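You operate a simulated robot arm through the tools that you are given. There is no shell and no other tool. Be economical: measure what you need, move in short steps, check, and stop when the job is done.

You run a simulated two-armed robot. Do the job below in one go: nothing can be reset, and whatever is moved stays where it is left.

Task
Put the red tube on the top of the white shaker. Then open the middle wide drawer, put the wide black ring on the top of the bench with the ring press away in the inside of the middle wide drawer, then shut the drawer. Do these in the order given.

It is judged by the outcome, as a careful person would: the job done as asked, and still so three seconds after it is handed in. It fails if anything else is knocked over, pushed out of place, dropped, spilled or broken.

Robot
Two 7-joint arms with two-finger parallel grippers on one trunk, on a base that drives. Base frame: it is fixed to the floor where the robot stands at the start and does not move with it; the origin is under the middle of the robot, x ahead of it, y to its left, z up; the surface under the hand at the start is at about z = 76. Units: cm, degrees, N and s.
The left shoulder is at the start at [5, 15.8, 108.3], the right one opposite. With the tool pointing down near the work surface each hand reaches from about 20 to 66 cm from the robot's upright axis, wherever it stands, measured 20 degrees to its own side. Places, roughly: inside of the middle wide drawer [110, 790, 50]; middle wide drawer [100, 790, 50]; red tube (3x3x6 cm) [50, 10, 80]; top of the white shaker (45x25 cm) [-128, 100, 86]. Payload 3.91 kg a hand.
The tool frame of a hand sits at the grasp point between the pads (the TCP): z along the fingers, y along the line on which they close. The tips reach 3 cm beyond it. The gripper opens to 11 cm. The fingers are 2 cm wide and 1 cm thick; the gripper's body (4.8 by 11.2 cm) begins 5.5 cm behind the TCP.
Orientation is that of the tool frame in the base frame, as a unit quaternion [w, x, y, z]. With the fingers straight down and closing along the base's y, the tool's x points along the base's -x, its y along +y and its z along -z.

Tools
- The arms move only by the tool drive_tool. It takes "left_steps", "right_steps" or both (then of equal length, played together; a hand with none holds still); each is a list of rows, each a list of 7 numbers: the shift along the tool's x, y, z in cm, then the turn, a rotation vector about the tool's x, y, z in degrees, then the gripper command, from -1 (fully open) to 1 (shut), values between in proportion. In form: [[x, y, z, rx, ry, rz, jaw], ...]. A call has 1 to 8 rows; each row shifts and turns the commanded pose from where the row before left it, along the tool's axes as they then stand. Each row takes 0.2 s and may step no farther than 5 cm and 8.6 degrees from the row before; otherwise, or with a gripper value out of range, the whole call is refused. A pose out of reach is approached as far as the arm can. The call stops where the force on the tool passes 40 N (or 10 N more than at its start, if that is more) or the arm is blocked; 0.2 s more then pass. The fingers move at their own pace (about 15.3 cm/s each) and stop on an object; they squeeze with about 37 N. The grip force told is the motor's: it shows also when the fingers shut on nothing. Time passes only in rows, and 0.2 s behind the last, so rows that do not move let the fingers close. The reply holds the time, the measured pose of the TCP, the force on the tool along the base axes, the opening and the grip force, in the units named above and with some noise, with the torque about the TCP (base axes, N m) and any sound that the robot's microphone picked up.
- Cameras (640 x 400 px; columns grow to the right, rows downward): "scene" is now at [12.27, 2.36, 122.34]; the picture's right is [0.30, -0.95, 0.00], its down [-0.53, -0.16, -0.83] and it looks along [0.80, 0.25, -0.55] (base axes); focal length 263 px, centre (320, 200). "left" rides on the left gripper at [7.2, -1.7, -10.3] in its tool frame; the picture's right is [0.23, 0.97, 0.00], its down [-0.76, 0.18, -0.62] and it looks along [-0.61, 0.14, 0.78] (tool axes); focal length 222 px, centre (320, 200). "right" rides on the right gripper at [7.2, 1.7, -10.3] in its tool frame; the picture's right is [-0.23, 0.97, 0.00], its down [-0.76, -0.18, -0.62] and it looks along [-0.61, -0.14, 0.78] (tool axes); focal length 222 px, centre (320, 200). There is no depth. A picture from a camera that has moved, and an enlarged one, comes with that camera's place and axes in the base frame and with its lens.
- camera(camera): a new picture of that camera. The clock stands still meanwhile.
- move_column(by): slides the trunk up (or, below 0, down) by that many cm; the arms and the scene camera ride with it, the base frame stays. It gives what a move gives, with no picture.
- steer(legs): drives the robot by 1 to 6 legs, each [ahead, turn to the left] in cm and degrees, along the robot's own axes; the way and the turn of a leg run together, so that a leg with both is an arc; at most 150 cm and 180 degrees a leg. The arms and the cameras ride along, it lands a little off, and it stops where it bumps. It gives what a move gives.
- turn_head(pan, tilt): turns the head with the scene camera to pan (to the left, within 80 degrees either way) and tilt (down, from -29 to 69), counted from straight ahead of the robot. It gives what a move gives.
- close_up(camera, box): a new picture of the part [left, top, right, bottom] of that camera's present view, enlarged. The clock stands still meanwhile.
- hand_in(): hands the job in; it is judged then, once.

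Go step by step. Nothing tells you exact positions but the pictures and the camera data: compare them with the known pose of the tool, close in by small moves and look again before you grip or let go. The budget is 165 turns and 122 pictures, counting those below and the enlarged ones. Unless the task says otherwise, let go and move clear before handing in, and close with one line.

The tools are called by a JSON object that holds its "name" and its "arguments". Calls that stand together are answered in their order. drive_tool: Moves the arms, as the interface text tells. Its arguments: {"type":"object","properties":{"left_steps":{"type":"array","items":{"type":"array","items":{"type":"number"}}},"right_steps":{"type":"array","items":{"type":"array","items":{"type":"number"}}}},"required":[]} The other tools are called the same way: move_column (by) slides the trunk up or down; steer (legs) drives the base; turn_head (pan, tilt) turns the head that bears the scene camera; camera (camera) takes a picture; close_up (camera, box) takes an enlarged picture of a part of a camera's view; hand_in () hands the job in.

At the start:

```text
t: 0.0
left_position: [40.03, 39.01, 100.87]
left_tcp_rot: [0.0, 0.0, 1.0, -0.001]
left_contact_force: [-0.1, 0.2, -0.3]
left_torque: [0.01, 0.0, -0.03]
left_finger_gap: 11.01
left_finger_force: 0.0
right_position: [46.49, -2.22, 106.5]
right_tcp_rot: [-0.001, 0.0, 1.0, 0.0]
right_contact_force: [0.1, 0.3, -0.9]
right_torque: [-0.04, -0.01, -0.02]
right_finger_gap: 11.02
right_finger_force: 0.0
trunk travel left (down, up): [-32.5, 15.7]
robot x, y, heading: [0.14, -0.13, 0.0]
head pan, tilt: [17.3, 33.6]
```

scene: 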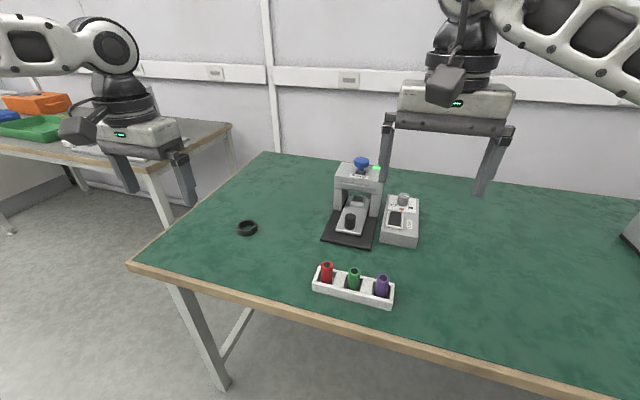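
right: 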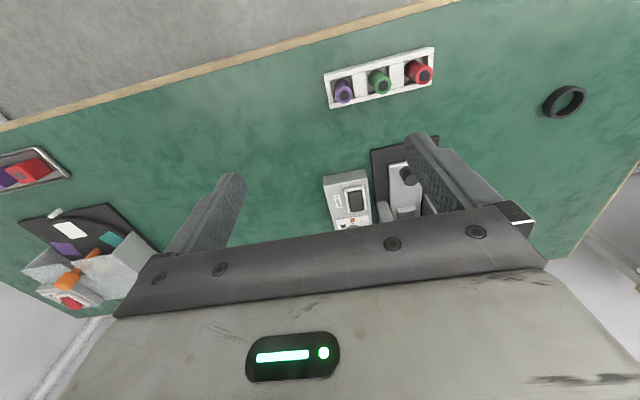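
left: 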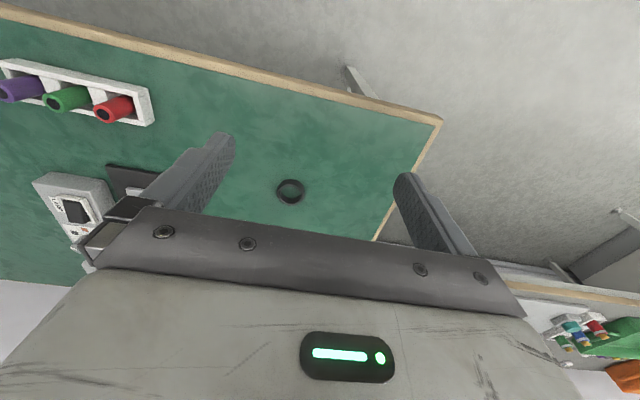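

The red tube stands in the white rack at about [49, 12], and a black ring lies near [59, 38]. I'll zoom in on both first.

{"name": "close_up", "arguments": {"camera": "scene", "box": [220, 200, 420, 325]}}

{"name": "close_up", "arguments": {"camera": "right", "box": [300, 30, 620, 230]}}

```text
3.20 times, centred on (320, 262) of scene
camera zoom: at [12.27, 2.36, 122.34], right [0.3, -0.95, 0.0], down [-0.53, -0.16, -0.83], along [0.8, 0.25, -0.55], focal length 842 px, centre (320, 0)
```

zoom: 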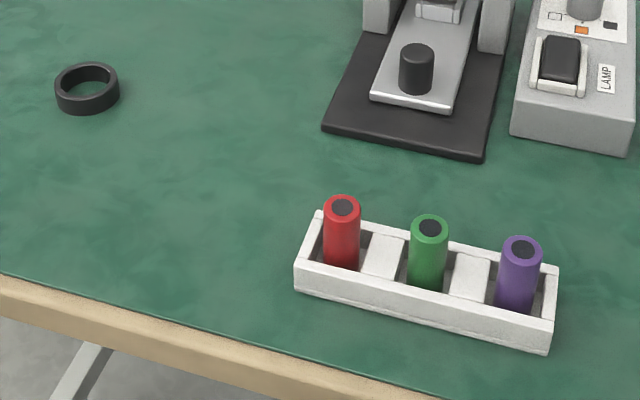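

```text
2.00 times, centred on (460, 130) of right
camera zoom: at [39.3, -0.59, 116.88], right [0.23, 0.97, 0.0], down [0.76, -0.18, 0.62], along [0.61, -0.14, -0.78], focal length 444 px, centre (40, 340)
```

zoom: 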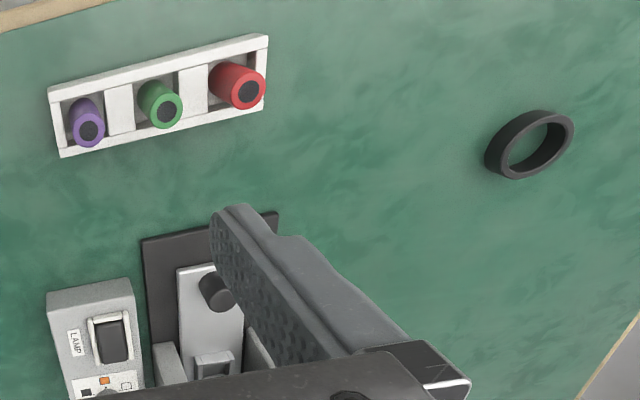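

Both estimates put the red tube's top at about [48.4, 12.3, 82], with green 5.6 cm to its right. I'll bring the right hand above it with the jaws part open and look again.

{"name": "drive_tool", "arguments": {"right_steps": [[-0.65, 4.83, 0, 0, 0, 0, -0.1], [-0.63, 4.83, 0, 0, 0, 0, -0.1], [-0.63, 4.83, 0, 0, 0, 0, -0.1], [0, 0, 4.5, 0, 0, 0, -0.1], [0, 0, 4.5, 0, 0, 0, -0.1], [0, 0, 4.5, 0, 0, 0, -0.1], [0, 0, 0, 0, 0, 0, -0.1]]}}

{"name": "camera", "arguments": {"camera": "right"}}

{"name": "camera", "arguments": {"camera": "scene"}}

```text
t: 1.6
left_position: [40.05, 39.03, 100.97]
left_tcp_rot: [-0.001, -0.001, 1.0, 0.0]
left_contact_force: [0.3, -0.3, -0.3]
left_torque: [-0.01, 0.05, 0.05]
left_finger_gap: 11.01
left_finger_force: 0.1
right_position: [48.53, 12.31, 93.09]
right_tcp_rot: [0.001, -0.001, 1.0, 0.001]
right_contact_force: [0.6, -0.3, -0.7]
right_torque: [-0.01, 0.03, -0.03]
right_finger_gap: 6.06
right_finger_force: 0.0
trunk travel left (down, up): [-32.5, 15.7]
robot x, y, heading: [0.27, 0.05, -0.0]
head pan, tilt: [17.3, 33.6]
```

```text
116 pictures are left
camera right: at [41.27, 14.01, 103.39], right [0.23, 0.97, 0.0], down [0.76, -0.18, 0.62], along [0.61, -0.14, -0.78], focal length 222 px, centre (320, 200)
```

right: 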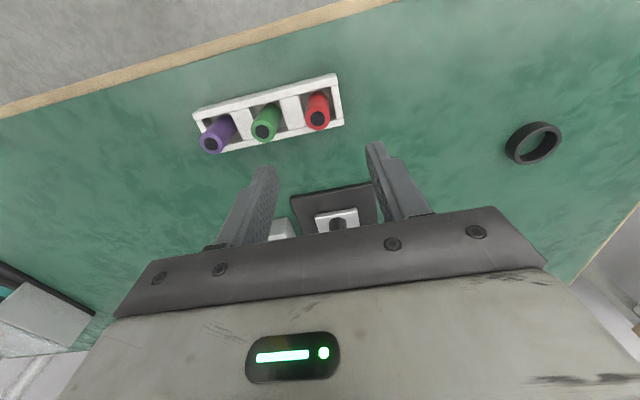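

```text
115 pictures are left
camera scene: at [12.27, 2.35, 122.34], right [0.3, -0.95, 0.0], down [-0.53, -0.16, -0.83], along [0.8, 0.25, -0.55], focal length 263 px, centre (320, 200)
```

scene: 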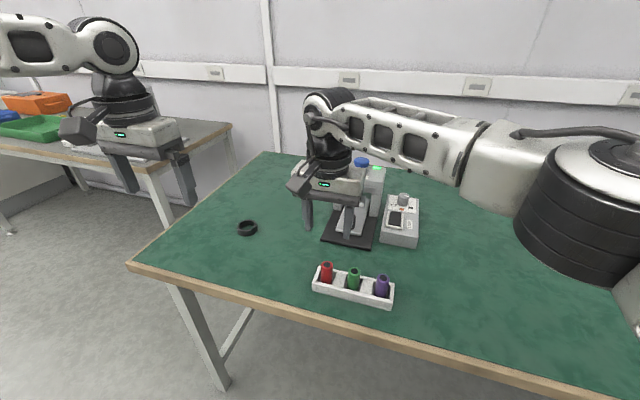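

The view from the hand puts the tube at [48.2, 12.25], so the hand is well centred. I'll go down so the tips straddle the tube above the rack wall, then check.

{"name": "drive_tool", "arguments": {"right_steps": [[0.2, 0, 4, 0, 0, 0, -0.1], [0, 0, 4, 0, 0, 0, -0.1], [0, 0, 2, 0, 0, 0, -0.1], [0, 0, 0, 0, 0, 0, -0.1]]}}

{"name": "close_up", "arguments": {"camera": "scene", "box": [260, 200, 420, 300]}}

{"name": "camera", "arguments": {"camera": "right"}}

```text
t: 2.6
left_position: [40.07, 38.99, 100.99]
left_tcp_rot: [-0.001, 0.0, 1.0, 0.001]
left_contact_force: [0.5, 0.3, 0.0]
left_torque: [0.02, 0.02, -0.03]
left_finger_gap: 11.01
left_finger_force: 0.0
right_position: [48.33, 12.36, 82.9]
right_tcp_rot: [0.0, -0.001, 1.0, 0.0]
right_contact_force: [1.0, 0.6, -0.2]
right_torque: [0.0, 0.0, 0.0]
right_finger_gap: 6.04
right_finger_force: 0.0
trunk travel left (down, up): [-32.5, 15.7]
robot x, y, heading: [0.08, -0.44, -0.2]
head pan, tilt: [17.3, 33.6]
```

```text
4.00 times, centred on (340, 250) of scene
camera zoom: at [12.27, 2.36, 122.34], right [0.3, -0.95, 0.0], down [-0.53, -0.16, -0.83], along [0.8, 0.25, -0.55], focal length 1053 px, centre (240, 0)
```

zoom: 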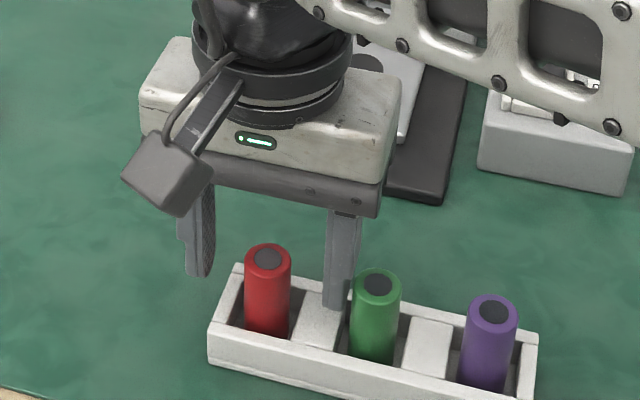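

```text
113 pictures are left
camera right: at [41.12, 13.94, 93.27], right [0.23, 0.97, 0.0], down [0.76, -0.18, 0.62], along [0.61, -0.14, -0.78], focal length 222 px, centre (320, 200)
```

right: 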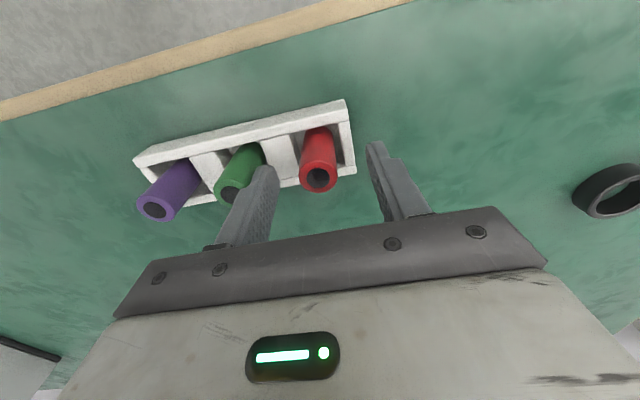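

The fingers straddle the red tube, clear of the green one. I'll shift slightly nearer, lower by 0.6 cm and close.

{"name": "drive_tool", "arguments": {"right_steps": [[0.2, -0.1, 0.6, 0, 0, 0, -0.1], [0, 0, 0, 0, 0, 0, 0.3], [0, 0, 0, 0, 0, 0, 1], [0, 0, 0, 0, 0, 0, 1], [0, 0, 0, 0, 0, 0, 1]]}}

{"name": "close_up", "arguments": {"camera": "scene", "box": [260, 200, 420, 300]}}

```text
t: 3.8
left_position: [39.94, 38.9, 100.97]
left_tcp_rot: [0.0, 0.0, 1.0, 0.0]
left_contact_force: [0.6, 0.4, 1.1]
left_torque: [0.01, 0.02, -0.01]
left_finger_gap: 11.02
left_finger_force: 0.2
right_position: [48.12, 12.22, 82.43]
right_tcp_rot: [0.0, 0.0, 1.0, 0.001]
right_contact_force: [-0.1, 0.6, -0.3]
right_torque: [0.02, -0.04, 0.02]
right_finger_gap: 2.26
right_finger_force: 37.0
trunk travel left (down, up): [-32.5, 15.7]
robot x, y, heading: [0.19, 0.2, -0.2]
head pan, tilt: [17.3, 33.6]
```

```text
4.00 times, centred on (340, 250) of scene
camera zoom: at [12.27, 2.36, 122.34], right [0.3, -0.95, 0.0], down [-0.53, -0.16, -0.83], along [0.8, 0.25, -0.55], focal length 1053 px, centre (240, 0)
```

zoom: 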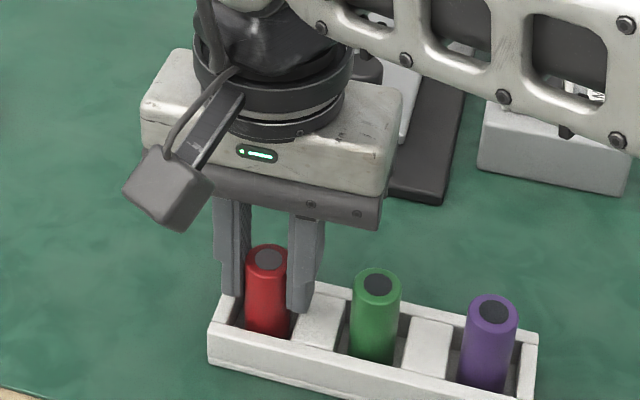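

The tube is gripped (gap 2.26, 37 N). I'll lift it straight up and check.

{"name": "drive_tool", "arguments": {"right_steps": [[0, 0, -3, 0, 0, 0, 1], [0, 0, -4, 0, 0, 0, 1], [0, 0, -4.5, 0, 0, 0, 1], [0, 0, -4.5, 0, 0, 0, 1], [0, 0, 0, 0, 0, 0, 1]]}}

{"name": "camera", "arguments": {"camera": "scene"}}

{"name": "camera", "arguments": {"camera": "left"}}

```text
t: 5.0
left_position: [40.08, 39.01, 100.95]
left_tcp_rot: [0.0, 0.0, 1.0, 0.0]
left_contact_force: [0.1, 0.8, 1.3]
left_torque: [0.01, -0.05, 0.02]
left_finger_gap: 11.01
left_finger_force: 0.1
right_position: [47.98, 12.18, 98.46]
right_tcp_rot: [0.0, 0.0, 1.0, -0.001]
right_contact_force: [0.0, -0.2, -0.7]
right_torque: [0.01, 0.01, 0.0]
right_finger_gap: 2.24
right_finger_force: 36.8
trunk travel left (down, up): [-32.5, 15.7]
robot x, y, heading: [-0.14, 0.31, 0.0]
head pan, tilt: [17.3, 33.6]
```

```text
111 pictures are left
camera scene: at [12.28, 2.36, 122.34], right [0.3, -0.95, 0.0], down [-0.53, -0.16, -0.83], along [0.8, 0.25, -0.55], focal length 263 px, centre (320, 200)
```

scene: 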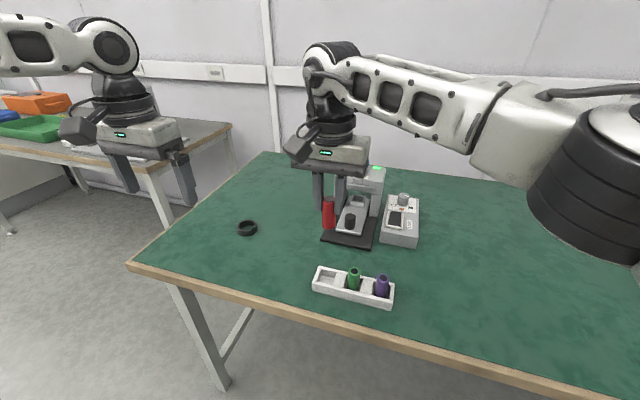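

```text
110 pictures are left
camera left: at [32.8, 37.26, 111.26], right [-0.23, 0.97, 0.0], down [0.76, 0.18, 0.62], along [0.61, 0.14, -0.78], focal length 222 px, centre (320, 200)
```

left: 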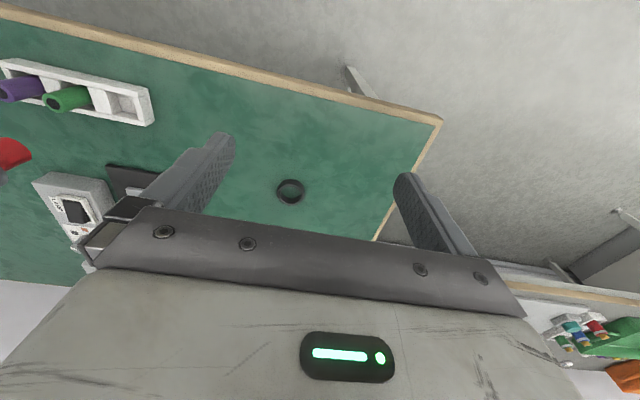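

The tube is held upright. I'll raise and pull both hands in toward the body, then look to the left before driving.

{"name": "drive_tool", "arguments": {"right_steps": [[4, -3, -2, 0, 0, 0, 1], [4, -3, -2, 0, 0, 0, 1], [4, -3, -2, 0, 0, 0, 1], [3, -3, -1, 0, 0, 0, 1], [0, -3, 0, 0, 0, 0, 1], [0, 0, 0, 0, 0, 0, 1]], "left_steps": [[3, -2, -2, 0, 0, 0, -0.5], [3, -2, -1, 0, 0, 0, 0], [2, -2, -1, 0, 0, 0, 0], [0, -2, 0, 0, 0, 0, 0], [0, -2, 0, 0, 0, 0, 0], [0, 0, 0, 0, 0, 0, 0]]}}

{"name": "turn_head", "arguments": {"pan": 80, "tilt": 15}}

{"name": "camera", "arguments": {"camera": "scene"}}

{"name": "turn_head", "arguments": {"pan": -70, "tilt": 20}}

{"name": "camera", "arguments": {"camera": "scene"}}

```text
refused: row 1 steps farther than a row can; nothing moved
```

```text
t: 6.3
left_position: [40.06, 39.03, 101.03]
left_tcp_rot: [0.0, 0.0, 1.0, 0.0]
left_contact_force: [-0.5, 0.3, 0.6]
left_torque: [0.0, 0.02, -0.01]
left_finger_gap: 10.98
left_finger_force: 0.1
right_position: [48.03, 12.12, 98.51]
right_tcp_rot: [0.0, 0.0, 1.0, 0.0]
right_contact_force: [0.7, -0.5, -0.8]
right_torque: [0.01, 0.0, 0.03]
right_finger_gap: 2.25
right_finger_force: 36.8
trunk travel left (down, up): [-32.5, 15.7]
robot x, y, heading: [-0.03, -0.33, -0.1]
head pan, tilt: [80.0, 15.0]
```

```text
109 pictures are left
camera scene: at [5.42, 8.92, 125.32], right [0.98, -0.17, 0.0], down [-0.05, -0.26, -0.97], along [0.17, 0.95, -0.26], focal length 263 px, centre (320, 200)
```

scene: 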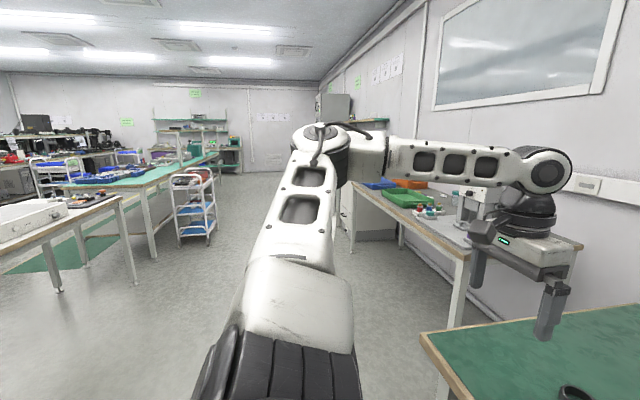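

```text
t: 8.7
left_position: [40.07, 39.08, 100.87]
left_tcp_rot: [0.0, 0.0, 1.0, 0.0]
left_contact_force: [-0.5, -0.9, -0.7]
left_torque: [-0.01, -0.02, 0.02]
left_finger_gap: 10.99
left_finger_force: 0.0
right_position: [48.08, 12.1, 98.43]
right_tcp_rot: [0.0, 0.0, 1.0, 0.0]
right_contact_force: [0.1, -0.6, -0.9]
right_torque: [-0.01, 0.03, -0.01]
right_finger_gap: 2.25
right_finger_force: 37.0
trunk travel left (down, up): [-32.5, 15.7]
robot x, y, heading: [0.03, -0.26, 0.1]
head pan, tilt: [-70.0, 20.0]
```

```text
108 pictures are left
camera scene: at [6.98, -9.03, 124.51], right [-0.94, -0.34, 0.0], down [-0.12, 0.32, -0.94], along [0.32, -0.88, -0.34], focal length 263 px, centre (320, 200)
```

scene: 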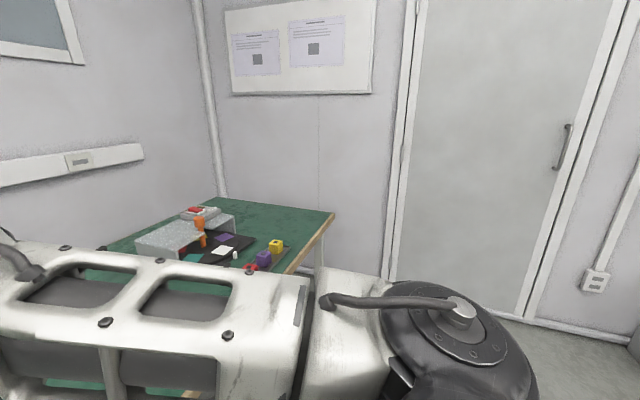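

An aisle runs to the left, and the white shaker looks to be on the bench across it. I'll pull the hands in using smaller steps.

{"name": "drive_tool", "arguments": {"right_steps": [[3.4, -2.5, -2, 0, 0, 0, 1], [3.4, -2.5, -2, 0, 0, 0, 1], [3.4, -2.5, -2, 0, 0, 0, 1], [3.4, -2.5, -1, 0, 0, 0, 1], [2, -3, 0, 0, 0, 0, 1], [0, -3, 0, 0, 0, 0, 1], [0, 0, 0, 0, 0, 0, 1]], "left_steps": [[3, -2, -2, 0, 0, 0, -0.5], [3, -2, -1, 0, 0, 0, 0], [2, -2, -1, 0, 0, 0, 0], [0, -2, 0, 0, 0, 0, 0], [0, -2, 0, 0, 0, 0, 0], [0, 0, 0, 0, 0, 0, 0], [0, 0, 0, 0, 0, 0, 0]]}}

{"name": "turn_head", "arguments": {"pan": 0, "tilt": 40}}

{"name": "camera", "arguments": {"camera": "scene"}}

```text
t: 10.3
left_position: [32.04, 29.02, 104.96]
left_tcp_rot: [0.0, 0.0, 1.0, 0.0]
left_contact_force: [0.2, 0.1, -0.3]
left_torque: [0.02, 0.0, -0.02]
left_finger_gap: 5.5
left_finger_force: 0.0
right_position: [32.34, -3.87, 105.47]
right_tcp_rot: [0.0, 0.0, 1.0, -0.001]
right_contact_force: [0.2, -0.3, -0.7]
right_torque: [0.0, 0.01, 0.02]
right_finger_gap: 2.26
right_finger_force: 37.6
trunk travel left (down, up): [-32.5, 15.7]
robot x, y, heading: [-0.28, -0.01, 0.1]
head pan, tilt: [-70.0, 20.0]
```

```text
t: 11.7
left_position: [32.04, 29.13, 105.03]
left_tcp_rot: [0.001, 0.0, 1.0, 0.0]
left_contact_force: [0.3, 0.6, 0.0]
left_torque: [-0.02, 0.03, 0.01]
left_finger_gap: 5.49
left_finger_force: 0.1
right_position: [32.4, -3.83, 105.54]
right_tcp_rot: [0.0, 0.0, 1.0, -0.001]
right_contact_force: [1.4, 0.5, -0.4]
right_torque: [0.0, -0.01, 0.01]
right_finger_gap: 2.22
right_finger_force: 37.1
trunk travel left (down, up): [-32.5, 15.7]
robot x, y, heading: [0.11, -0.18, -0.1]
head pan, tilt: [0.0, 40.0]
```

```text
107 pictures are left
camera scene: at [12.29, -0.29, 121.37], right [0.0, -1.0, 0.0], down [-0.64, 0.0, -0.77], along [0.77, 0.0, -0.64], focal length 263 px, centre (320, 200)
```

scene: 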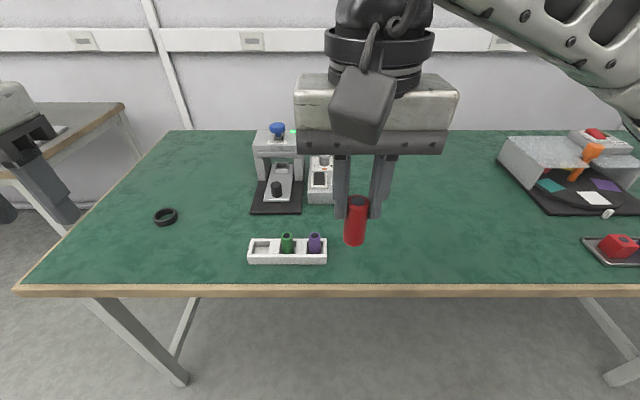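

The bench edge is at about x=40, with only the one ring on it. The shaker bench edge should be near x=-110. I'll back off, turn left, drive along the aisle and face the shaker.

{"name": "steer", "arguments": {"legs": [[-22, 0], [0, 90], [88, 0], [0, 90]]}}

{"name": "turn_head", "arguments": {"pan": 0, "tilt": 25}}

{"name": "camera", "arguments": {"camera": "scene"}}

```text
t: 25.2
left_position: [-53.75, 60.0, 104.98]
left_tcp_rot: [0.0, 1.0, -0.008, -0.001]
left_contact_force: [-0.4, 0.0, -0.2]
left_torque: [-0.03, 0.0, -0.01]
left_finger_gap: 5.48
left_finger_force: 0.0
right_position: [-53.5, 92.95, 105.44]
right_tcp_rot: [0.0, 1.0, -0.009, 0.0]
right_contact_force: [-0.3, 0.7, -0.2]
right_torque: [-0.03, 0.0, 0.02]
right_finger_gap: 2.27
right_finger_force: 36.7
trunk travel left (down, up): [-32.5, 15.7]
robot x, y, heading: [-21.21, 88.12, 179.0]
head pan, tilt: [0.0, 40.0]
```

```text
t: 26.0
left_position: [-53.81, 59.94, 105.13]
left_tcp_rot: [0.0, 1.0, -0.009, 0.0]
left_contact_force: [-0.7, 1.3, -0.6]
left_torque: [0.02, 0.01, -0.01]
left_finger_gap: 5.49
left_finger_force: 0.0
right_position: [-53.47, 92.92, 105.37]
right_tcp_rot: [0.0, 1.0, -0.008, 0.0]
right_contact_force: [0.4, 0.5, -0.9]
right_torque: [0.04, -0.02, -0.04]
right_finger_gap: 2.28
right_finger_force: 37.0
trunk travel left (down, up): [-32.5, 15.7]
robot x, y, heading: [-20.92, 88.74, 178.8]
head pan, tilt: [0.0, 25.0]
```

```text
106 pictures are left
camera scene: at [-34.54, 88.44, 123.7], right [0.02, 1.0, 0.0], down [0.42, -0.01, -0.91], along [-0.91, 0.02, -0.42], focal length 263 px, centre (320, 200)
```

scene: 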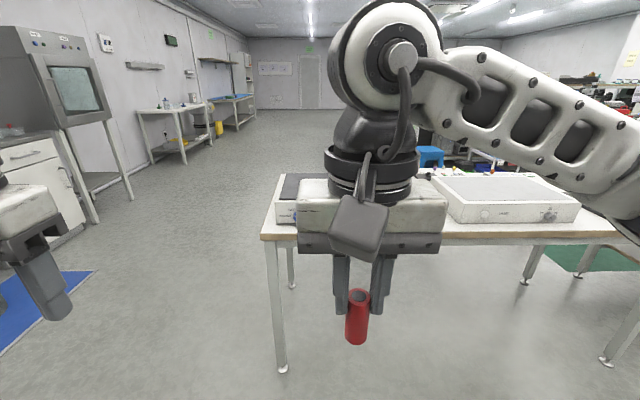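

There are two white devices on that bench: a larger one at about y=160, and one behind the gripper near [-128, 95]. I'll move the right hand to its side for a clear view.

{"name": "drive_tool", "arguments": {"right_steps": [[0, -4.5, 0, 0, 0, 0, 1], [0, -4.5, 0, 0, 0, 0, 1], [0, -4.5, 0, 0, 0, 0, 1], [0, -4.5, 0, 0, 0, 0, 1], [0, 0, 0, 0, 0, 0, 1]]}}

{"name": "close_up", "arguments": {"camera": "scene", "box": [220, 130, 620, 380]}}

```text
t: 27.2
left_position: [-53.82, 59.99, 104.99]
left_tcp_rot: [0.0, 1.0, -0.008, 0.001]
left_contact_force: [0.9, 0.0, -0.4]
left_torque: [-0.02, 0.02, -0.01]
left_finger_gap: 5.5
left_finger_force: 0.0
right_position: [-53.18, 111.0, 105.46]
right_tcp_rot: [0.001, 1.0, -0.009, 0.0]
right_contact_force: [0.5, 0.8, -0.4]
right_torque: [-0.02, 0.01, -0.01]
right_finger_gap: 2.29
right_finger_force: 37.7
trunk travel left (down, up): [-32.5, 15.7]
robot x, y, heading: [-21.19, 88.54, 178.6]
head pan, tilt: [0.0, 25.0]
```

```text
1.60 times, centred on (420, 255) of scene
camera zoom: at [-34.54, 88.43, 123.7], right [0.02, 1.0, 0.0], down [0.42, -0.01, -0.91], along [-0.91, 0.02, -0.42], focal length 421 px, centre (160, 112)
```

zoom: 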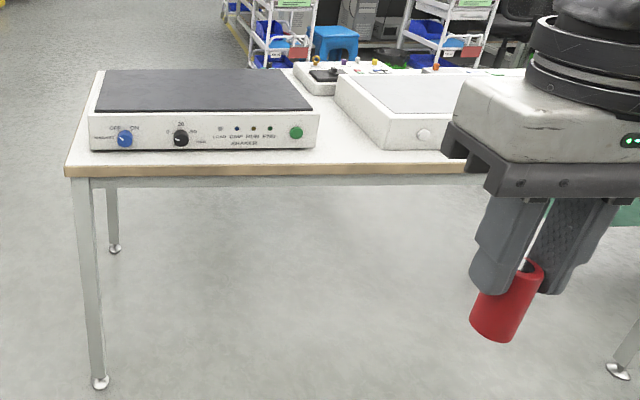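

The near-left device is labelled "SHAKER"; its black top spans about y 77–124, x −118 to −140. The bench edge is at x≈−110. I'll drive 46 cm ahead, stopping short of it, with the hands well above.

{"name": "steer", "arguments": {"legs": [[46, 0]]}}

{"name": "turn_head", "arguments": {"pan": 0, "tilt": 35}}

{"name": "camera", "arguments": {"camera": "scene"}}

```text
t: 29.9
left_position: [-99.31, 60.87, 104.93]
left_tcp_rot: [0.0, 1.0, -0.01, 0.001]
left_contact_force: [0.4, -0.7, -0.7]
left_torque: [0.02, 0.0, -0.03]
left_finger_gap: 5.53
left_finger_force: 0.0
right_position: [-98.75, 111.91, 105.46]
right_tcp_rot: [0.0, 1.0, -0.009, 0.0]
right_contact_force: [-0.6, 0.5, -1.5]
right_torque: [-0.01, 0.01, 0.0]
right_finger_gap: 2.26
right_finger_force: 37.5
trunk travel left (down, up): [-32.5, 15.7]
robot x, y, heading: [-66.89, 89.4, 179.1]
head pan, tilt: [0.0, 25.0]
```

```text
t: 30.7
left_position: [-99.35, 61.01, 104.93]
left_tcp_rot: [0.0, 1.0, -0.009, 0.0]
left_contact_force: [-0.3, 0.1, -0.5]
left_torque: [0.0, 0.02, -0.01]
left_finger_gap: 5.48
left_finger_force: 0.1
right_position: [-98.83, 111.95, 105.41]
right_tcp_rot: [-0.001, 1.0, -0.009, -0.001]
right_contact_force: [0.1, -0.7, -0.2]
right_torque: [0.01, -0.04, -0.01]
right_finger_gap: 2.3
right_finger_force: 36.4
trunk travel left (down, up): [-32.5, 15.7]
robot x, y, heading: [-66.71, 89.16, 178.8]
head pan, tilt: [0.0, 35.0]
```

```text
104 pictures are left
camera scene: at [-79.66, 89.31, 122.13], right [0.02, 1.0, 0.0], down [0.57, -0.01, -0.82], along [-0.82, 0.02, -0.57], focal length 263 px, centre (320, 200)
```

scene: 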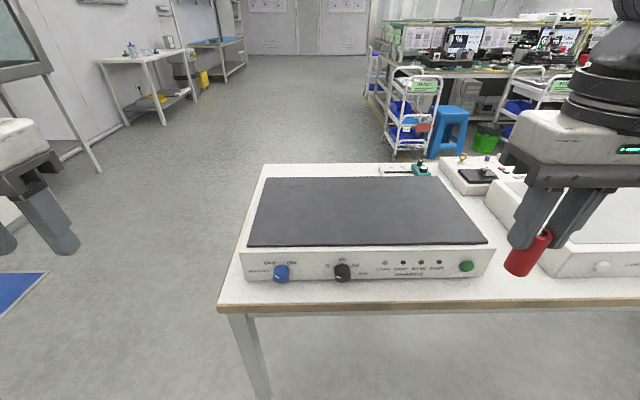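

The shaker's top is clear. I'll bring the tube over its middle at z≈97 and look.

{"name": "drive_tool", "arguments": {"right_steps": [[-4.4, 1.9, 0, 0, 0, 0, 1], [-4.4, 1.9, 0, 0, 0, 0, 1], [-4.4, 1.9, 0, 0, 0, 0, 1], [-4.4, 1.9, 0, 0, 0, 0, 1], [-4.4, 1.9, 0, 0, 0, 0, 1], [-4.4, 1.9, 0, 0, 0, 0, 1], [0, 0, 4, 0, 0, 0, 1], [0, 0, 4, 0, 0, 0, 1]]}}

{"name": "close_up", "arguments": {"camera": "scene", "box": [220, 100, 540, 300]}}

{"name": "camera", "arguments": {"camera": "right"}}

```text
t: 32.5
left_position: [-99.3, 60.96, 104.85]
left_tcp_rot: [0.001, 1.0, -0.009, 0.0]
left_contact_force: [0.7, -0.2, 0.3]
left_torque: [-0.02, -0.04, 0.0]
left_finger_gap: 5.49
left_finger_force: 0.0
right_position: [-125.33, 100.98, 97.35]
right_tcp_rot: [0.0, 1.0, -0.01, 0.0]
right_contact_force: [0.0, 0.3, -0.8]
right_torque: [-0.05, 0.0, 0.01]
right_finger_gap: 2.27
right_finger_force: 37.6
trunk travel left (down, up): [-32.5, 15.7]
robot x, y, heading: [-66.45, 89.22, 178.9]
head pan, tilt: [0.0, 35.0]
```

```text
2.00 times, centred on (380, 200) of scene
camera zoom: at [-79.68, 89.31, 122.13], right [0.02, 1.0, 0.0], down [0.57, -0.01, -0.82], along [-0.82, 0.02, -0.57], focal length 526 px, centre (200, 200)
```

zoom: 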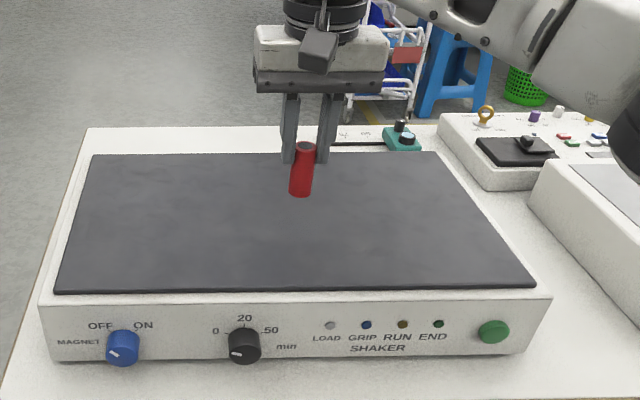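

```text
102 pictures are left
camera right: at [-118.11, 99.16, 107.69], right [-0.25, -0.97, 0.0], down [-0.76, 0.19, 0.62], along [-0.6, 0.15, -0.78], focal length 222 px, centre (320, 200)
```

right: 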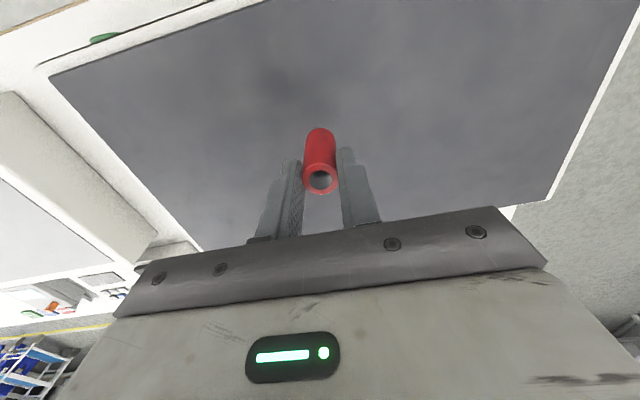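

The tube is over the middle of the plate. I'll lower to just above contact.

{"name": "drive_tool", "arguments": {"right_steps": [[0, 0, 2.5, 0, 0, 0, 1], [0, 0, 1.5, 0, 0, 0, 1], [0, 0, 0, 0, 0, 0, 1]]}}

{"name": "close_up", "arguments": {"camera": "scene", "box": [320, 140, 440, 215]}}

```text
t: 33.3
left_position: [-99.3, 60.86, 104.87]
left_tcp_rot: [0.0, 1.0, -0.009, 0.0]
left_contact_force: [0.1, 0.7, 0.7]
left_torque: [0.0, 0.01, 0.01]
left_finger_gap: 5.48
left_finger_force: 0.0
right_position: [-125.29, 100.98, 93.39]
right_tcp_rot: [0.0, 1.0, -0.01, -0.001]
right_contact_force: [0.0, 0.3, 0.1]
right_torque: [-0.01, 0.01, -0.01]
right_finger_gap: 2.28
right_finger_force: 36.6
trunk travel left (down, up): [-32.5, 15.7]
robot x, y, heading: [-66.44, 89.37, 179.0]
head pan, tilt: [0.0, 35.0]
```

```text
5.33 times, centred on (380, 178) of scene
camera zoom: at [-79.66, 89.31, 122.13], right [0.02, 1.0, 0.0], down [0.57, -0.01, -0.82], along [-0.82, 0.02, -0.57], focal length 1404 px, centre (0, 320)
```

zoom: 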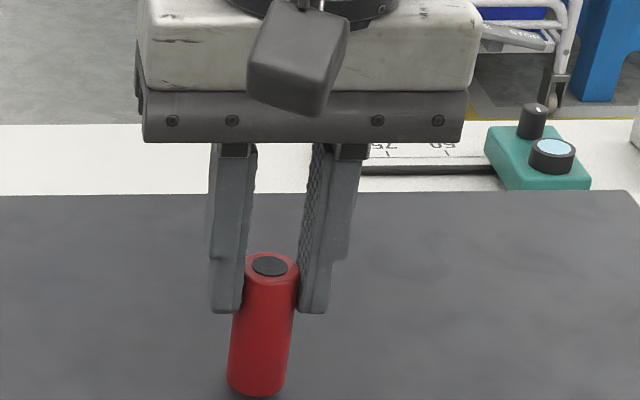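

About 1 cm to go. I'll lower in small steps and watch the force.

{"name": "drive_tool", "arguments": {"right_steps": [[0, 0, 0.5, 0, 0, 0, 1], [0, 0, 0.15, 0, 0, 0, 1], [0, 0, 0, 0, 0, 0, 1]]}}

```text
t: 34.1
left_position: [-99.29, 60.9, 105.05]
left_tcp_rot: [0.0, 1.0, -0.01, 0.001]
left_contact_force: [-0.2, 0.8, 0.5]
left_torque: [-0.02, 0.01, -0.01]
left_finger_gap: 5.5
left_finger_force: 0.2
right_position: [-125.35, 101.04, 92.86]
right_tcp_rot: [0.0, 1.0, -0.01, -0.002]
right_contact_force: [-0.6, 0.9, 3.0]
right_torque: [-0.01, 0.02, -0.02]
right_finger_gap: 2.29
right_finger_force: 37.1
trunk travel left (down, up): [-32.5, 15.7]
robot x, y, heading: [-66.58, 89.06, 179.1]
head pan, tilt: [0.0, 35.0]
```

{"name": "drive_tool", "arguments": {"right_steps": [[0, 0, 0.15, 0, 0, 0, 1], [0, 0, 0, 0, 0, 0, 1]]}}

{"name": "close_up", "arguments": {"camera": "scene", "box": [320, 140, 440, 215]}}

```text
t: 34.7
left_position: [-99.3, 60.9, 105.03]
left_tcp_rot: [0.0, 1.0, -0.01, 0.0]
left_contact_force: [0.4, 0.5, 0.2]
left_torque: [0.01, 0.0, 0.01]
left_finger_gap: 5.51
left_finger_force: 0.0
right_position: [-125.29, 101.0, 92.84]
right_tcp_rot: [0.001, 1.0, -0.009, -0.002]
right_contact_force: [-0.4, 1.9, 13.3]
right_torque: [0.09, 0.09, 0.01]
right_finger_gap: 2.29
right_finger_force: 37.2
trunk travel left (down, up): [-32.5, 15.7]
robot x, y, heading: [-66.91, 89.33, 178.9]
head pan, tilt: [0.0, 35.0]
```

```text
5.33 times, centred on (380, 178) of scene
camera zoom: at [-79.55, 89.29, 122.16], right [0.02, 1.0, 0.0], down [0.57, -0.01, -0.82], along [-0.82, 0.02, -0.57], focal length 1404 px, centre (0, 320)
```

zoom: 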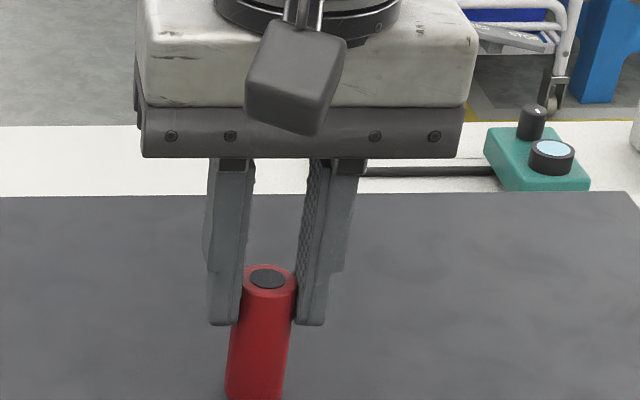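

The tube stands on the plate with 13 N of contact. I'll ease up a little, open gently and lift away.

{"name": "drive_tool", "arguments": {"right_steps": [[0, 0, -0.15, 0, 0, 0, 1], [0, 0, 0, 0, 0, 0, 0.45], [0, 0, 0, 0, 0, 0, 0.2], [0, 0, 0, 0, 0, 0, 0], [0, 0, -3, 0, 0, 0, 0], [0, 0, -4.5, 0, 0, 0, 0], [0, 0, -4.5, 0, 0, 0, 0], [0, 0, 0, 0, 0, 0, 0]]}}

{"name": "close_up", "arguments": {"camera": "scene", "box": [220, 100, 540, 300]}}

```text
t: 36.5
left_position: [-99.28, 60.88, 104.98]
left_tcp_rot: [0.0, 1.0, -0.009, -0.001]
left_contact_force: [0.4, -0.5, -0.6]
left_torque: [0.03, -0.01, 0.02]
left_finger_gap: 5.51
left_finger_force: 0.1
right_position: [-125.5, 101.04, 104.84]
right_tcp_rot: [0.0, 1.0, -0.009, 0.0]
right_contact_force: [0.3, -0.4, 0.4]
right_torque: [0.0, -0.04, 0.0]
right_finger_gap: 5.49
right_finger_force: 0.0
trunk travel left (down, up): [-32.5, 15.7]
robot x, y, heading: [-66.7, 89.47, 179.0]
head pan, tilt: [0.0, 35.0]
```

```text
2.00 times, centred on (380, 200) of scene
camera zoom: at [-79.66, 89.32, 122.12], right [0.02, 1.0, 0.0], down [0.57, -0.01, -0.82], along [-0.82, 0.02, -0.57], focal length 526 px, centre (200, 200)
```

zoom: 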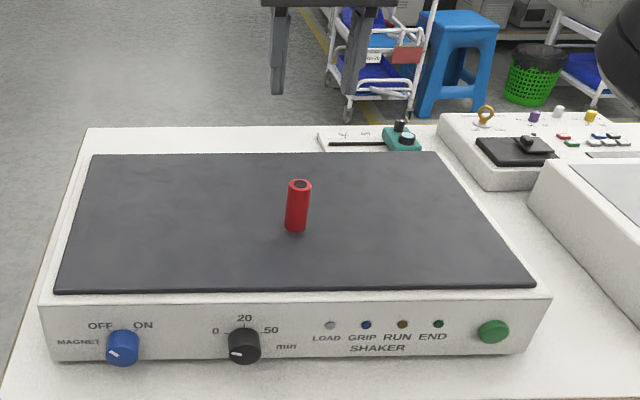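

The tube stands upright on the shaker. I'll pull the right hand in, back off and return to the ring-press bench for the ring.

{"name": "drive_tool", "arguments": {"right_steps": [[4.5, -1.5, 0, 0, 0, 0, 0], [4.5, -1.5, 0, 0, 0, 0, 0], [4.5, -1.5, 0, 0, 0, 0, 0], [4.5, -1.5, 0, 0, 0, 0, 0], [4.5, 0, 0, 0, 0, 0, 0], [3.5, 0, 0, 0, 0, 0, 0], [0, 0, 0, 0, 0, 0, 0]]}}

{"name": "steer", "arguments": {"legs": [[-46, 0], [0, 90], [69, 0], [0, 90]]}}

{"name": "camera", "arguments": {"camera": "scene"}}

```text
t: 38.1
left_position: [-99.24, 61.0, 104.83]
left_tcp_rot: [0.0, 1.0, -0.009, 0.001]
left_contact_force: [0.5, 0.4, -0.9]
left_torque: [-0.01, 0.03, 0.01]
left_finger_gap: 5.49
left_finger_force: 0.0
right_position: [-99.2, 106.74, 104.8]
right_tcp_rot: [0.0, 1.0, -0.011, 0.0]
right_contact_force: [0.4, 0.1, -0.2]
right_torque: [0.02, -0.04, 0.0]
right_finger_gap: 5.53
right_finger_force: 0.0
trunk travel left (down, up): [-32.5, 15.7]
robot x, y, heading: [-66.41, 89.39, 179.0]
head pan, tilt: [0.0, 35.0]
```

```text
t: 51.9
left_position: [10.94, 48.18, 104.96]
left_tcp_rot: [0.0, 0.005, 1.0, 0.001]
left_contact_force: [-0.5, 0.0, -0.7]
left_torque: [0.04, -0.02, -0.01]
left_finger_gap: 5.5
left_finger_force: 0.0
right_position: [11.26, 2.51, 104.84]
right_tcp_rot: [0.0, 0.005, 1.0, -0.001]
right_contact_force: [0.1, 0.0, 0.3]
right_torque: [-0.01, -0.01, 0.06]
right_finger_gap: 5.48
right_finger_force: 0.1
trunk travel left (down, up): [-32.5, 15.7]
robot x, y, heading: [-21.53, 19.44, -0.4]
head pan, tilt: [0.0, 35.0]
```

```text
98 pictures are left
camera scene: at [-8.88, 19.0, 122.13], right [-0.01, -1.0, 0.0], down [-0.57, 0.01, -0.82], along [0.82, -0.01, -0.57], focal length 263 px, centre (320, 200)
```

scene: 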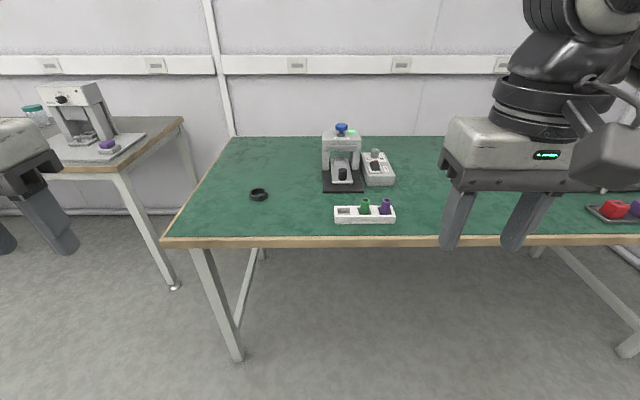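

There is another press-like device on the grey bench to the left. I'll zoom in to be sure which one is the ring press and whether other black rings are around.

{"name": "close_up", "arguments": {"camera": "scene", "box": [0, 70, 200, 195]}}

{"name": "close_up", "arguments": {"camera": "scene", "box": [230, 110, 430, 235]}}

```text
3.20 times, centred on (100, 132) of scene
camera zoom: at [-8.88, 19.0, 122.13], right [-0.01, -1.0, 0.0], down [-0.57, 0.01, -0.82], along [0.82, -0.01, -0.57], focal length 842 px, centre (1024, 416)
```

zoom: 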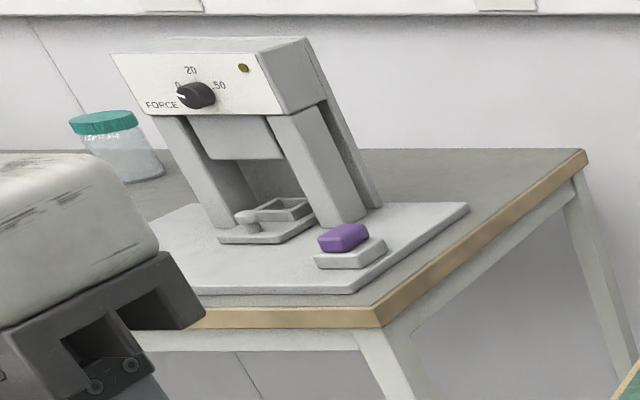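

```text
3.20 times, centred on (330, 172) of scene
camera zoom: at [-8.88, 19.0, 122.13], right [-0.01, -1.0, 0.0], down [-0.57, 0.01, -0.82], along [0.82, -0.01, -0.57], focal length 842 px, centre (288, 288)
```

zoom: 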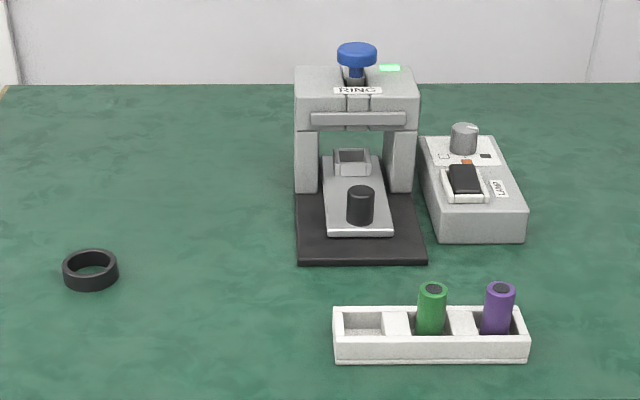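

The press on this bench is labelled "RING", and the ring is at about [59.3, 37.4], roughly 5.3 cm across. I'll drive up and bring the left hand over it.

{"name": "steer", "arguments": {"legs": [[24, 0]]}}

{"name": "drive_tool", "arguments": {"left_steps": [[-4.5, -2, 0, 0, 0, 0, -0.45], [-4.5, -2, 0, 0, 0, 0, -0.45], [-4.5, -2, 0, 0, 0, 0, -0.45], [-4.5, -2, 0, 0, 0, 0, -0.45], [-4.5, -2, 0, 0, 0, 0, -0.45], [0, 0, 5, 0, 0, 0, -0.45], [0, 0, 5, 0, 0, 0, -0.45], [0, 0, 0, 0, 0, 0, -0.45]]}}

{"name": "camera", "arguments": {"camera": "left"}}

{"name": "camera", "arguments": {"camera": "scene"}}

```text
t: 53.7
left_position: [35.22, 48.05, 104.95]
left_tcp_rot: [0.0, 0.004, 1.0, 0.002]
left_contact_force: [0.1, 0.7, 0.1]
left_torque: [0.01, 0.01, 0.0]
left_finger_gap: 5.5
left_finger_force: 0.1
right_position: [35.64, 2.27, 104.9]
right_tcp_rot: [0.0, 0.005, 1.0, 0.0]
right_contact_force: [0.6, 0.2, 0.4]
right_torque: [-0.02, 0.07, 0.0]
right_finger_gap: 5.5
right_finger_force: 0.1
trunk travel left (down, up): [-32.5, 15.7]
robot x, y, heading: [2.7, 19.37, -0.4]
head pan, tilt: [0.0, 35.0]
```

```text
t: 55.5
left_position: [55.3, 39.45, 94.52]
left_tcp_rot: [0.0, 0.003, 1.0, 0.001]
left_contact_force: [0.4, -0.3, -0.1]
left_torque: [-0.01, -0.01, -0.02]
left_finger_gap: 7.98
left_finger_force: 0.1
left hand out of reach, approached as far as the arm can: row 5
right_position: [35.63, 2.17, 104.83]
right_tcp_rot: [0.0, 0.005, 1.0, 0.0]
right_contact_force: [-0.6, 0.5, -0.2]
right_torque: [0.02, 0.04, 0.02]
right_finger_gap: 5.48
right_finger_force: 0.1
trunk travel left (down, up): [-32.5, 15.7]
robot x, y, heading: [3.0, 19.58, -0.5]
head pan, tilt: [0.0, 35.0]
```

```text
95 pictures are left
camera left: at [48.06, 37.77, 104.83], right [-0.22, 0.98, 0.0], down [0.76, 0.17, 0.62], along [0.61, 0.14, -0.78], focal length 222 px, centre (320, 200)
```

left: 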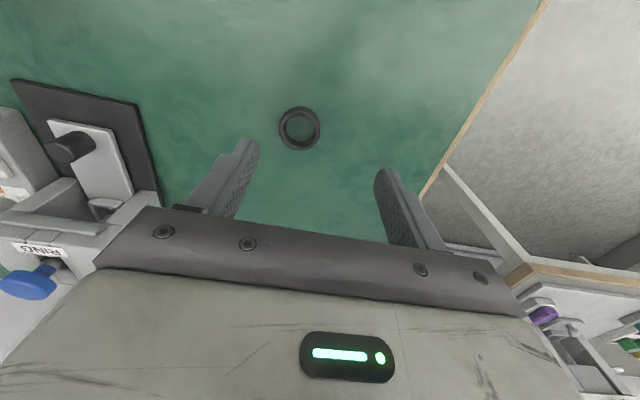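

```text
94 pictures are left
camera scene: at [15.42, 18.79, 122.13], right [-0.01, -1.0, 0.0], down [-0.57, 0.0, -0.82], along [0.82, -0.01, -0.57], focal length 263 px, centre (320, 200)
```

scene: 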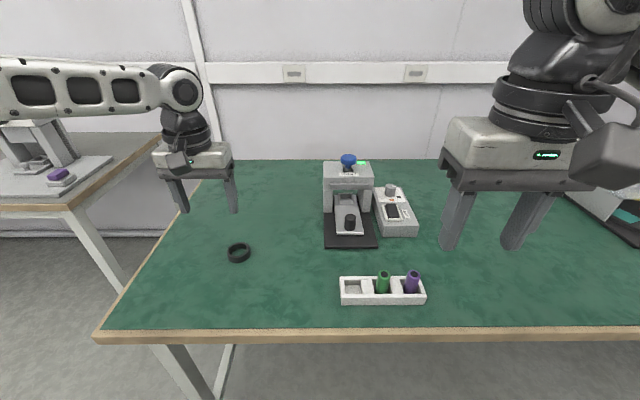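

The hand view puts the ring at [59.0, 37.5]. I'll lower first and then shift over it.

{"name": "drive_tool", "arguments": {"left_steps": [[0, 0, 4.5, 0, 0, 0, -0.45], [-2, -1, 3, 0, 0, 0, -0.45], [-1.7, -0.9, 0, 0, 0, 0, -0.45], [0, 0, 0, 0, 0, 0, -0.45]]}}

{"name": "camera", "arguments": {"camera": "left"}}

{"name": "close_up", "arguments": {"camera": "scene", "box": [140, 150, 340, 275]}}

```text
t: 56.5
left_position: [54.39, 40.6, 88.52]
left_tcp_rot: [0.0, 0.004, 1.0, 0.0]
left_contact_force: [-1.0, -0.6, 0.7]
left_torque: [0.02, 0.0, 0.0]
left_finger_gap: 7.98
left_finger_force: 0.0
left hand out of reach, approached as far as the arm can: row 1, 2, 3
right_position: [35.48, 2.32, 104.87]
right_tcp_rot: [0.0, 0.004, 1.0, 0.0]
right_contact_force: [-0.7, -1.1, -0.4]
right_torque: [-0.01, -0.03, 0.0]
right_finger_gap: 5.51
right_finger_force: 0.0
trunk travel left (down, up): [-32.5, 15.7]
robot x, y, heading: [2.76, 19.55, -0.6]
head pan, tilt: [0.0, 35.0]
```

```text
93 pictures are left
camera left: at [47.19, 38.96, 98.94], right [-0.22, 0.98, 0.0], down [0.76, 0.17, 0.62], along [0.61, 0.14, -0.78], focal length 222 px, centre (320, 200)
```

left: 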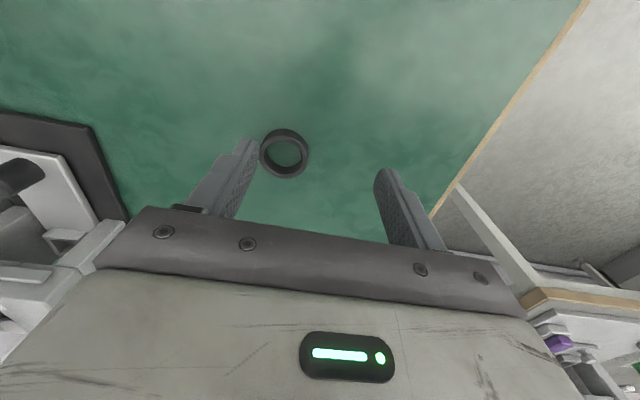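

```text
3.20 times, centred on (240, 212) of scene
camera zoom: at [15.42, 18.79, 122.13], right [-0.01, -1.0, 0.0], down [-0.57, 0.0, -0.82], along [0.82, -0.01, -0.57], focal length 842 px, centre (576, 160)
```

zoom: 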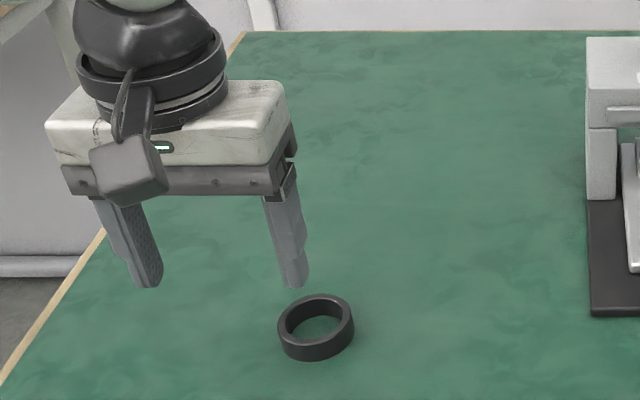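

The arm is near full stretch in this posture. I'll pull back to bend the elbow, go lower, then reach forward again.

{"name": "drive_tool", "arguments": {"left_steps": [[4, 0, 0, 0, 0, 0, -0.45], [2, 0, 2, 0, 0, 0, -0.45], [0, 0, 0, 0, 0, 0, -0.45]]}}

```text
t: 57.3
left_position: [48.43, 40.56, 86.58]
left_tcp_rot: [0.0, 0.003, 1.0, 0.001]
left_contact_force: [-1.4, 0.5, 0.5]
left_torque: [0.01, 0.0, 0.03]
left_finger_gap: 7.96
left_finger_force: 0.1
right_position: [35.53, 2.23, 104.96]
right_tcp_rot: [0.0, 0.004, 1.0, 0.0]
right_contact_force: [-0.7, 0.3, 0.1]
right_torque: [0.04, -0.03, 0.01]
right_finger_gap: 5.5
right_finger_force: 0.0
trunk travel left (down, up): [-32.5, 15.7]
robot x, y, heading: [3.02, 18.98, -0.6]
head pan, tilt: [0.0, 35.0]
```

{"name": "drive_tool", "arguments": {"left_steps": [[0, -3, 0, 0, 0, 0, -0.45], [-3.5, 0, 0, 0, 0, 0, -0.45], [-3.5, 0, 0, 0, 0, 0, -0.45], [-3.4, 0, 0, 0, 0, 0, -0.45], [0, 0, 0, 0, 0, 0, -0.45]]}}

{"name": "camera", "arguments": {"camera": "left"}}

```text
t: 58.5
left_position: [54.58, 40.86, 88.66]
left_tcp_rot: [0.001, 0.003, 1.0, 0.0]
left_contact_force: [-0.8, 0.9, -0.9]
left_torque: [0.01, -0.01, 0.01]
left_finger_gap: 7.95
left_finger_force: 0.1
left hand out of reach, approached as far as the arm can: row 2, 3, 4
right_position: [35.49, 2.25, 104.9]
right_tcp_rot: [0.0, 0.005, 1.0, 0.0]
right_contact_force: [0.0, -0.5, 0.0]
right_torque: [0.03, -0.01, -0.02]
right_finger_gap: 5.49
right_finger_force: 0.1
trunk travel left (down, up): [-32.5, 15.7]
robot x, y, heading: [3.05, 19.04, -0.7]
head pan, tilt: [0.0, 35.0]
```

```text
91 pictures are left
camera left: at [47.34, 39.14, 98.96], right [-0.22, 0.98, 0.0], down [0.76, 0.17, 0.62], along [0.61, 0.14, -0.78], focal length 222 px, centre (320, 200)
```

left: 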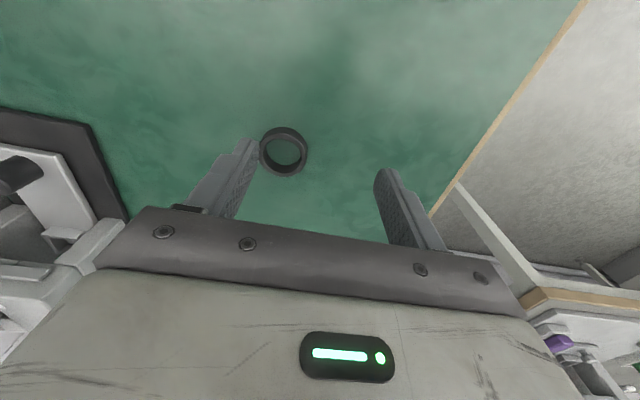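

The limit seems to come from reaching outward with this arm. I'll retract, shift the robot about 9 cm to its left so the ring is inward of the left shoulder, and try again.

{"name": "drive_tool", "arguments": {"left_steps": [[4.5, 0, -2, 0, 0, 0, -0.45], [4.5, 0, -2, 0, 0, 0, -0.45], [4.5, 0, -2, 0, 0, 0, -0.45], [4.5, 0, -2, 0, 0, 0, -0.45], [2, 0, -4, 0, 0, 0, -0.45], [0, 0, -4, 0, 0, 0, -0.45], [0, 0, 0, 0, 0, 0, -0.45]]}}

{"name": "steer", "arguments": {"legs": [[0, 90], [10, 0], [0, -90]]}}

{"name": "camera", "arguments": {"camera": "scene"}}

```text
t: 60.1
left_position: [34.64, 40.95, 104.82]
left_tcp_rot: [0.0, 0.003, 1.0, 0.0]
left_contact_force: [0.0, 0.3, -0.5]
left_torque: [0.01, -0.02, 0.03]
left_finger_gap: 7.98
left_finger_force: 0.0
right_position: [35.6, 2.33, 104.8]
right_tcp_rot: [0.0, 0.004, 1.0, 0.0]
right_contact_force: [0.4, 0.5, 0.4]
right_torque: [0.02, 0.04, 0.02]
right_finger_gap: 5.49
right_finger_force: 0.0
trunk travel left (down, up): [-32.5, 15.7]
robot x, y, heading: [2.82, 19.31, -0.6]
head pan, tilt: [0.0, 35.0]
```

```text
t: 68.9
left_position: [35.36, 50.06, 104.82]
left_tcp_rot: [0.0, 0.018, 1.0, 0.0]
left_contact_force: [0.7, -0.3, -0.1]
left_torque: [0.01, -0.03, 0.03]
left_finger_gap: 7.96
left_finger_force: 0.1
right_position: [35.28, 11.37, 104.82]
right_tcp_rot: [0.001, 0.017, 1.0, 0.0]
right_contact_force: [-0.2, 0.7, -0.3]
right_torque: [-0.02, 0.05, -0.01]
right_finger_gap: 5.48
right_finger_force: 0.1
trunk travel left (down, up): [-32.5, 15.7]
robot x, y, heading: [3.04, 29.03, -1.6]
head pan, tilt: [0.0, 35.0]
```

```text
90 pictures are left
camera scene: at [15.61, 28.45, 122.13], right [-0.04, -1.0, 0.0], down [-0.57, 0.02, -0.82], along [0.82, -0.03, -0.57], focal length 263 px, centre (320, 200)
```

scene: 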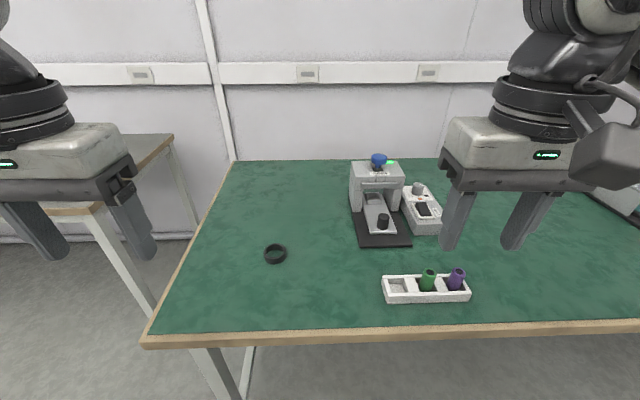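

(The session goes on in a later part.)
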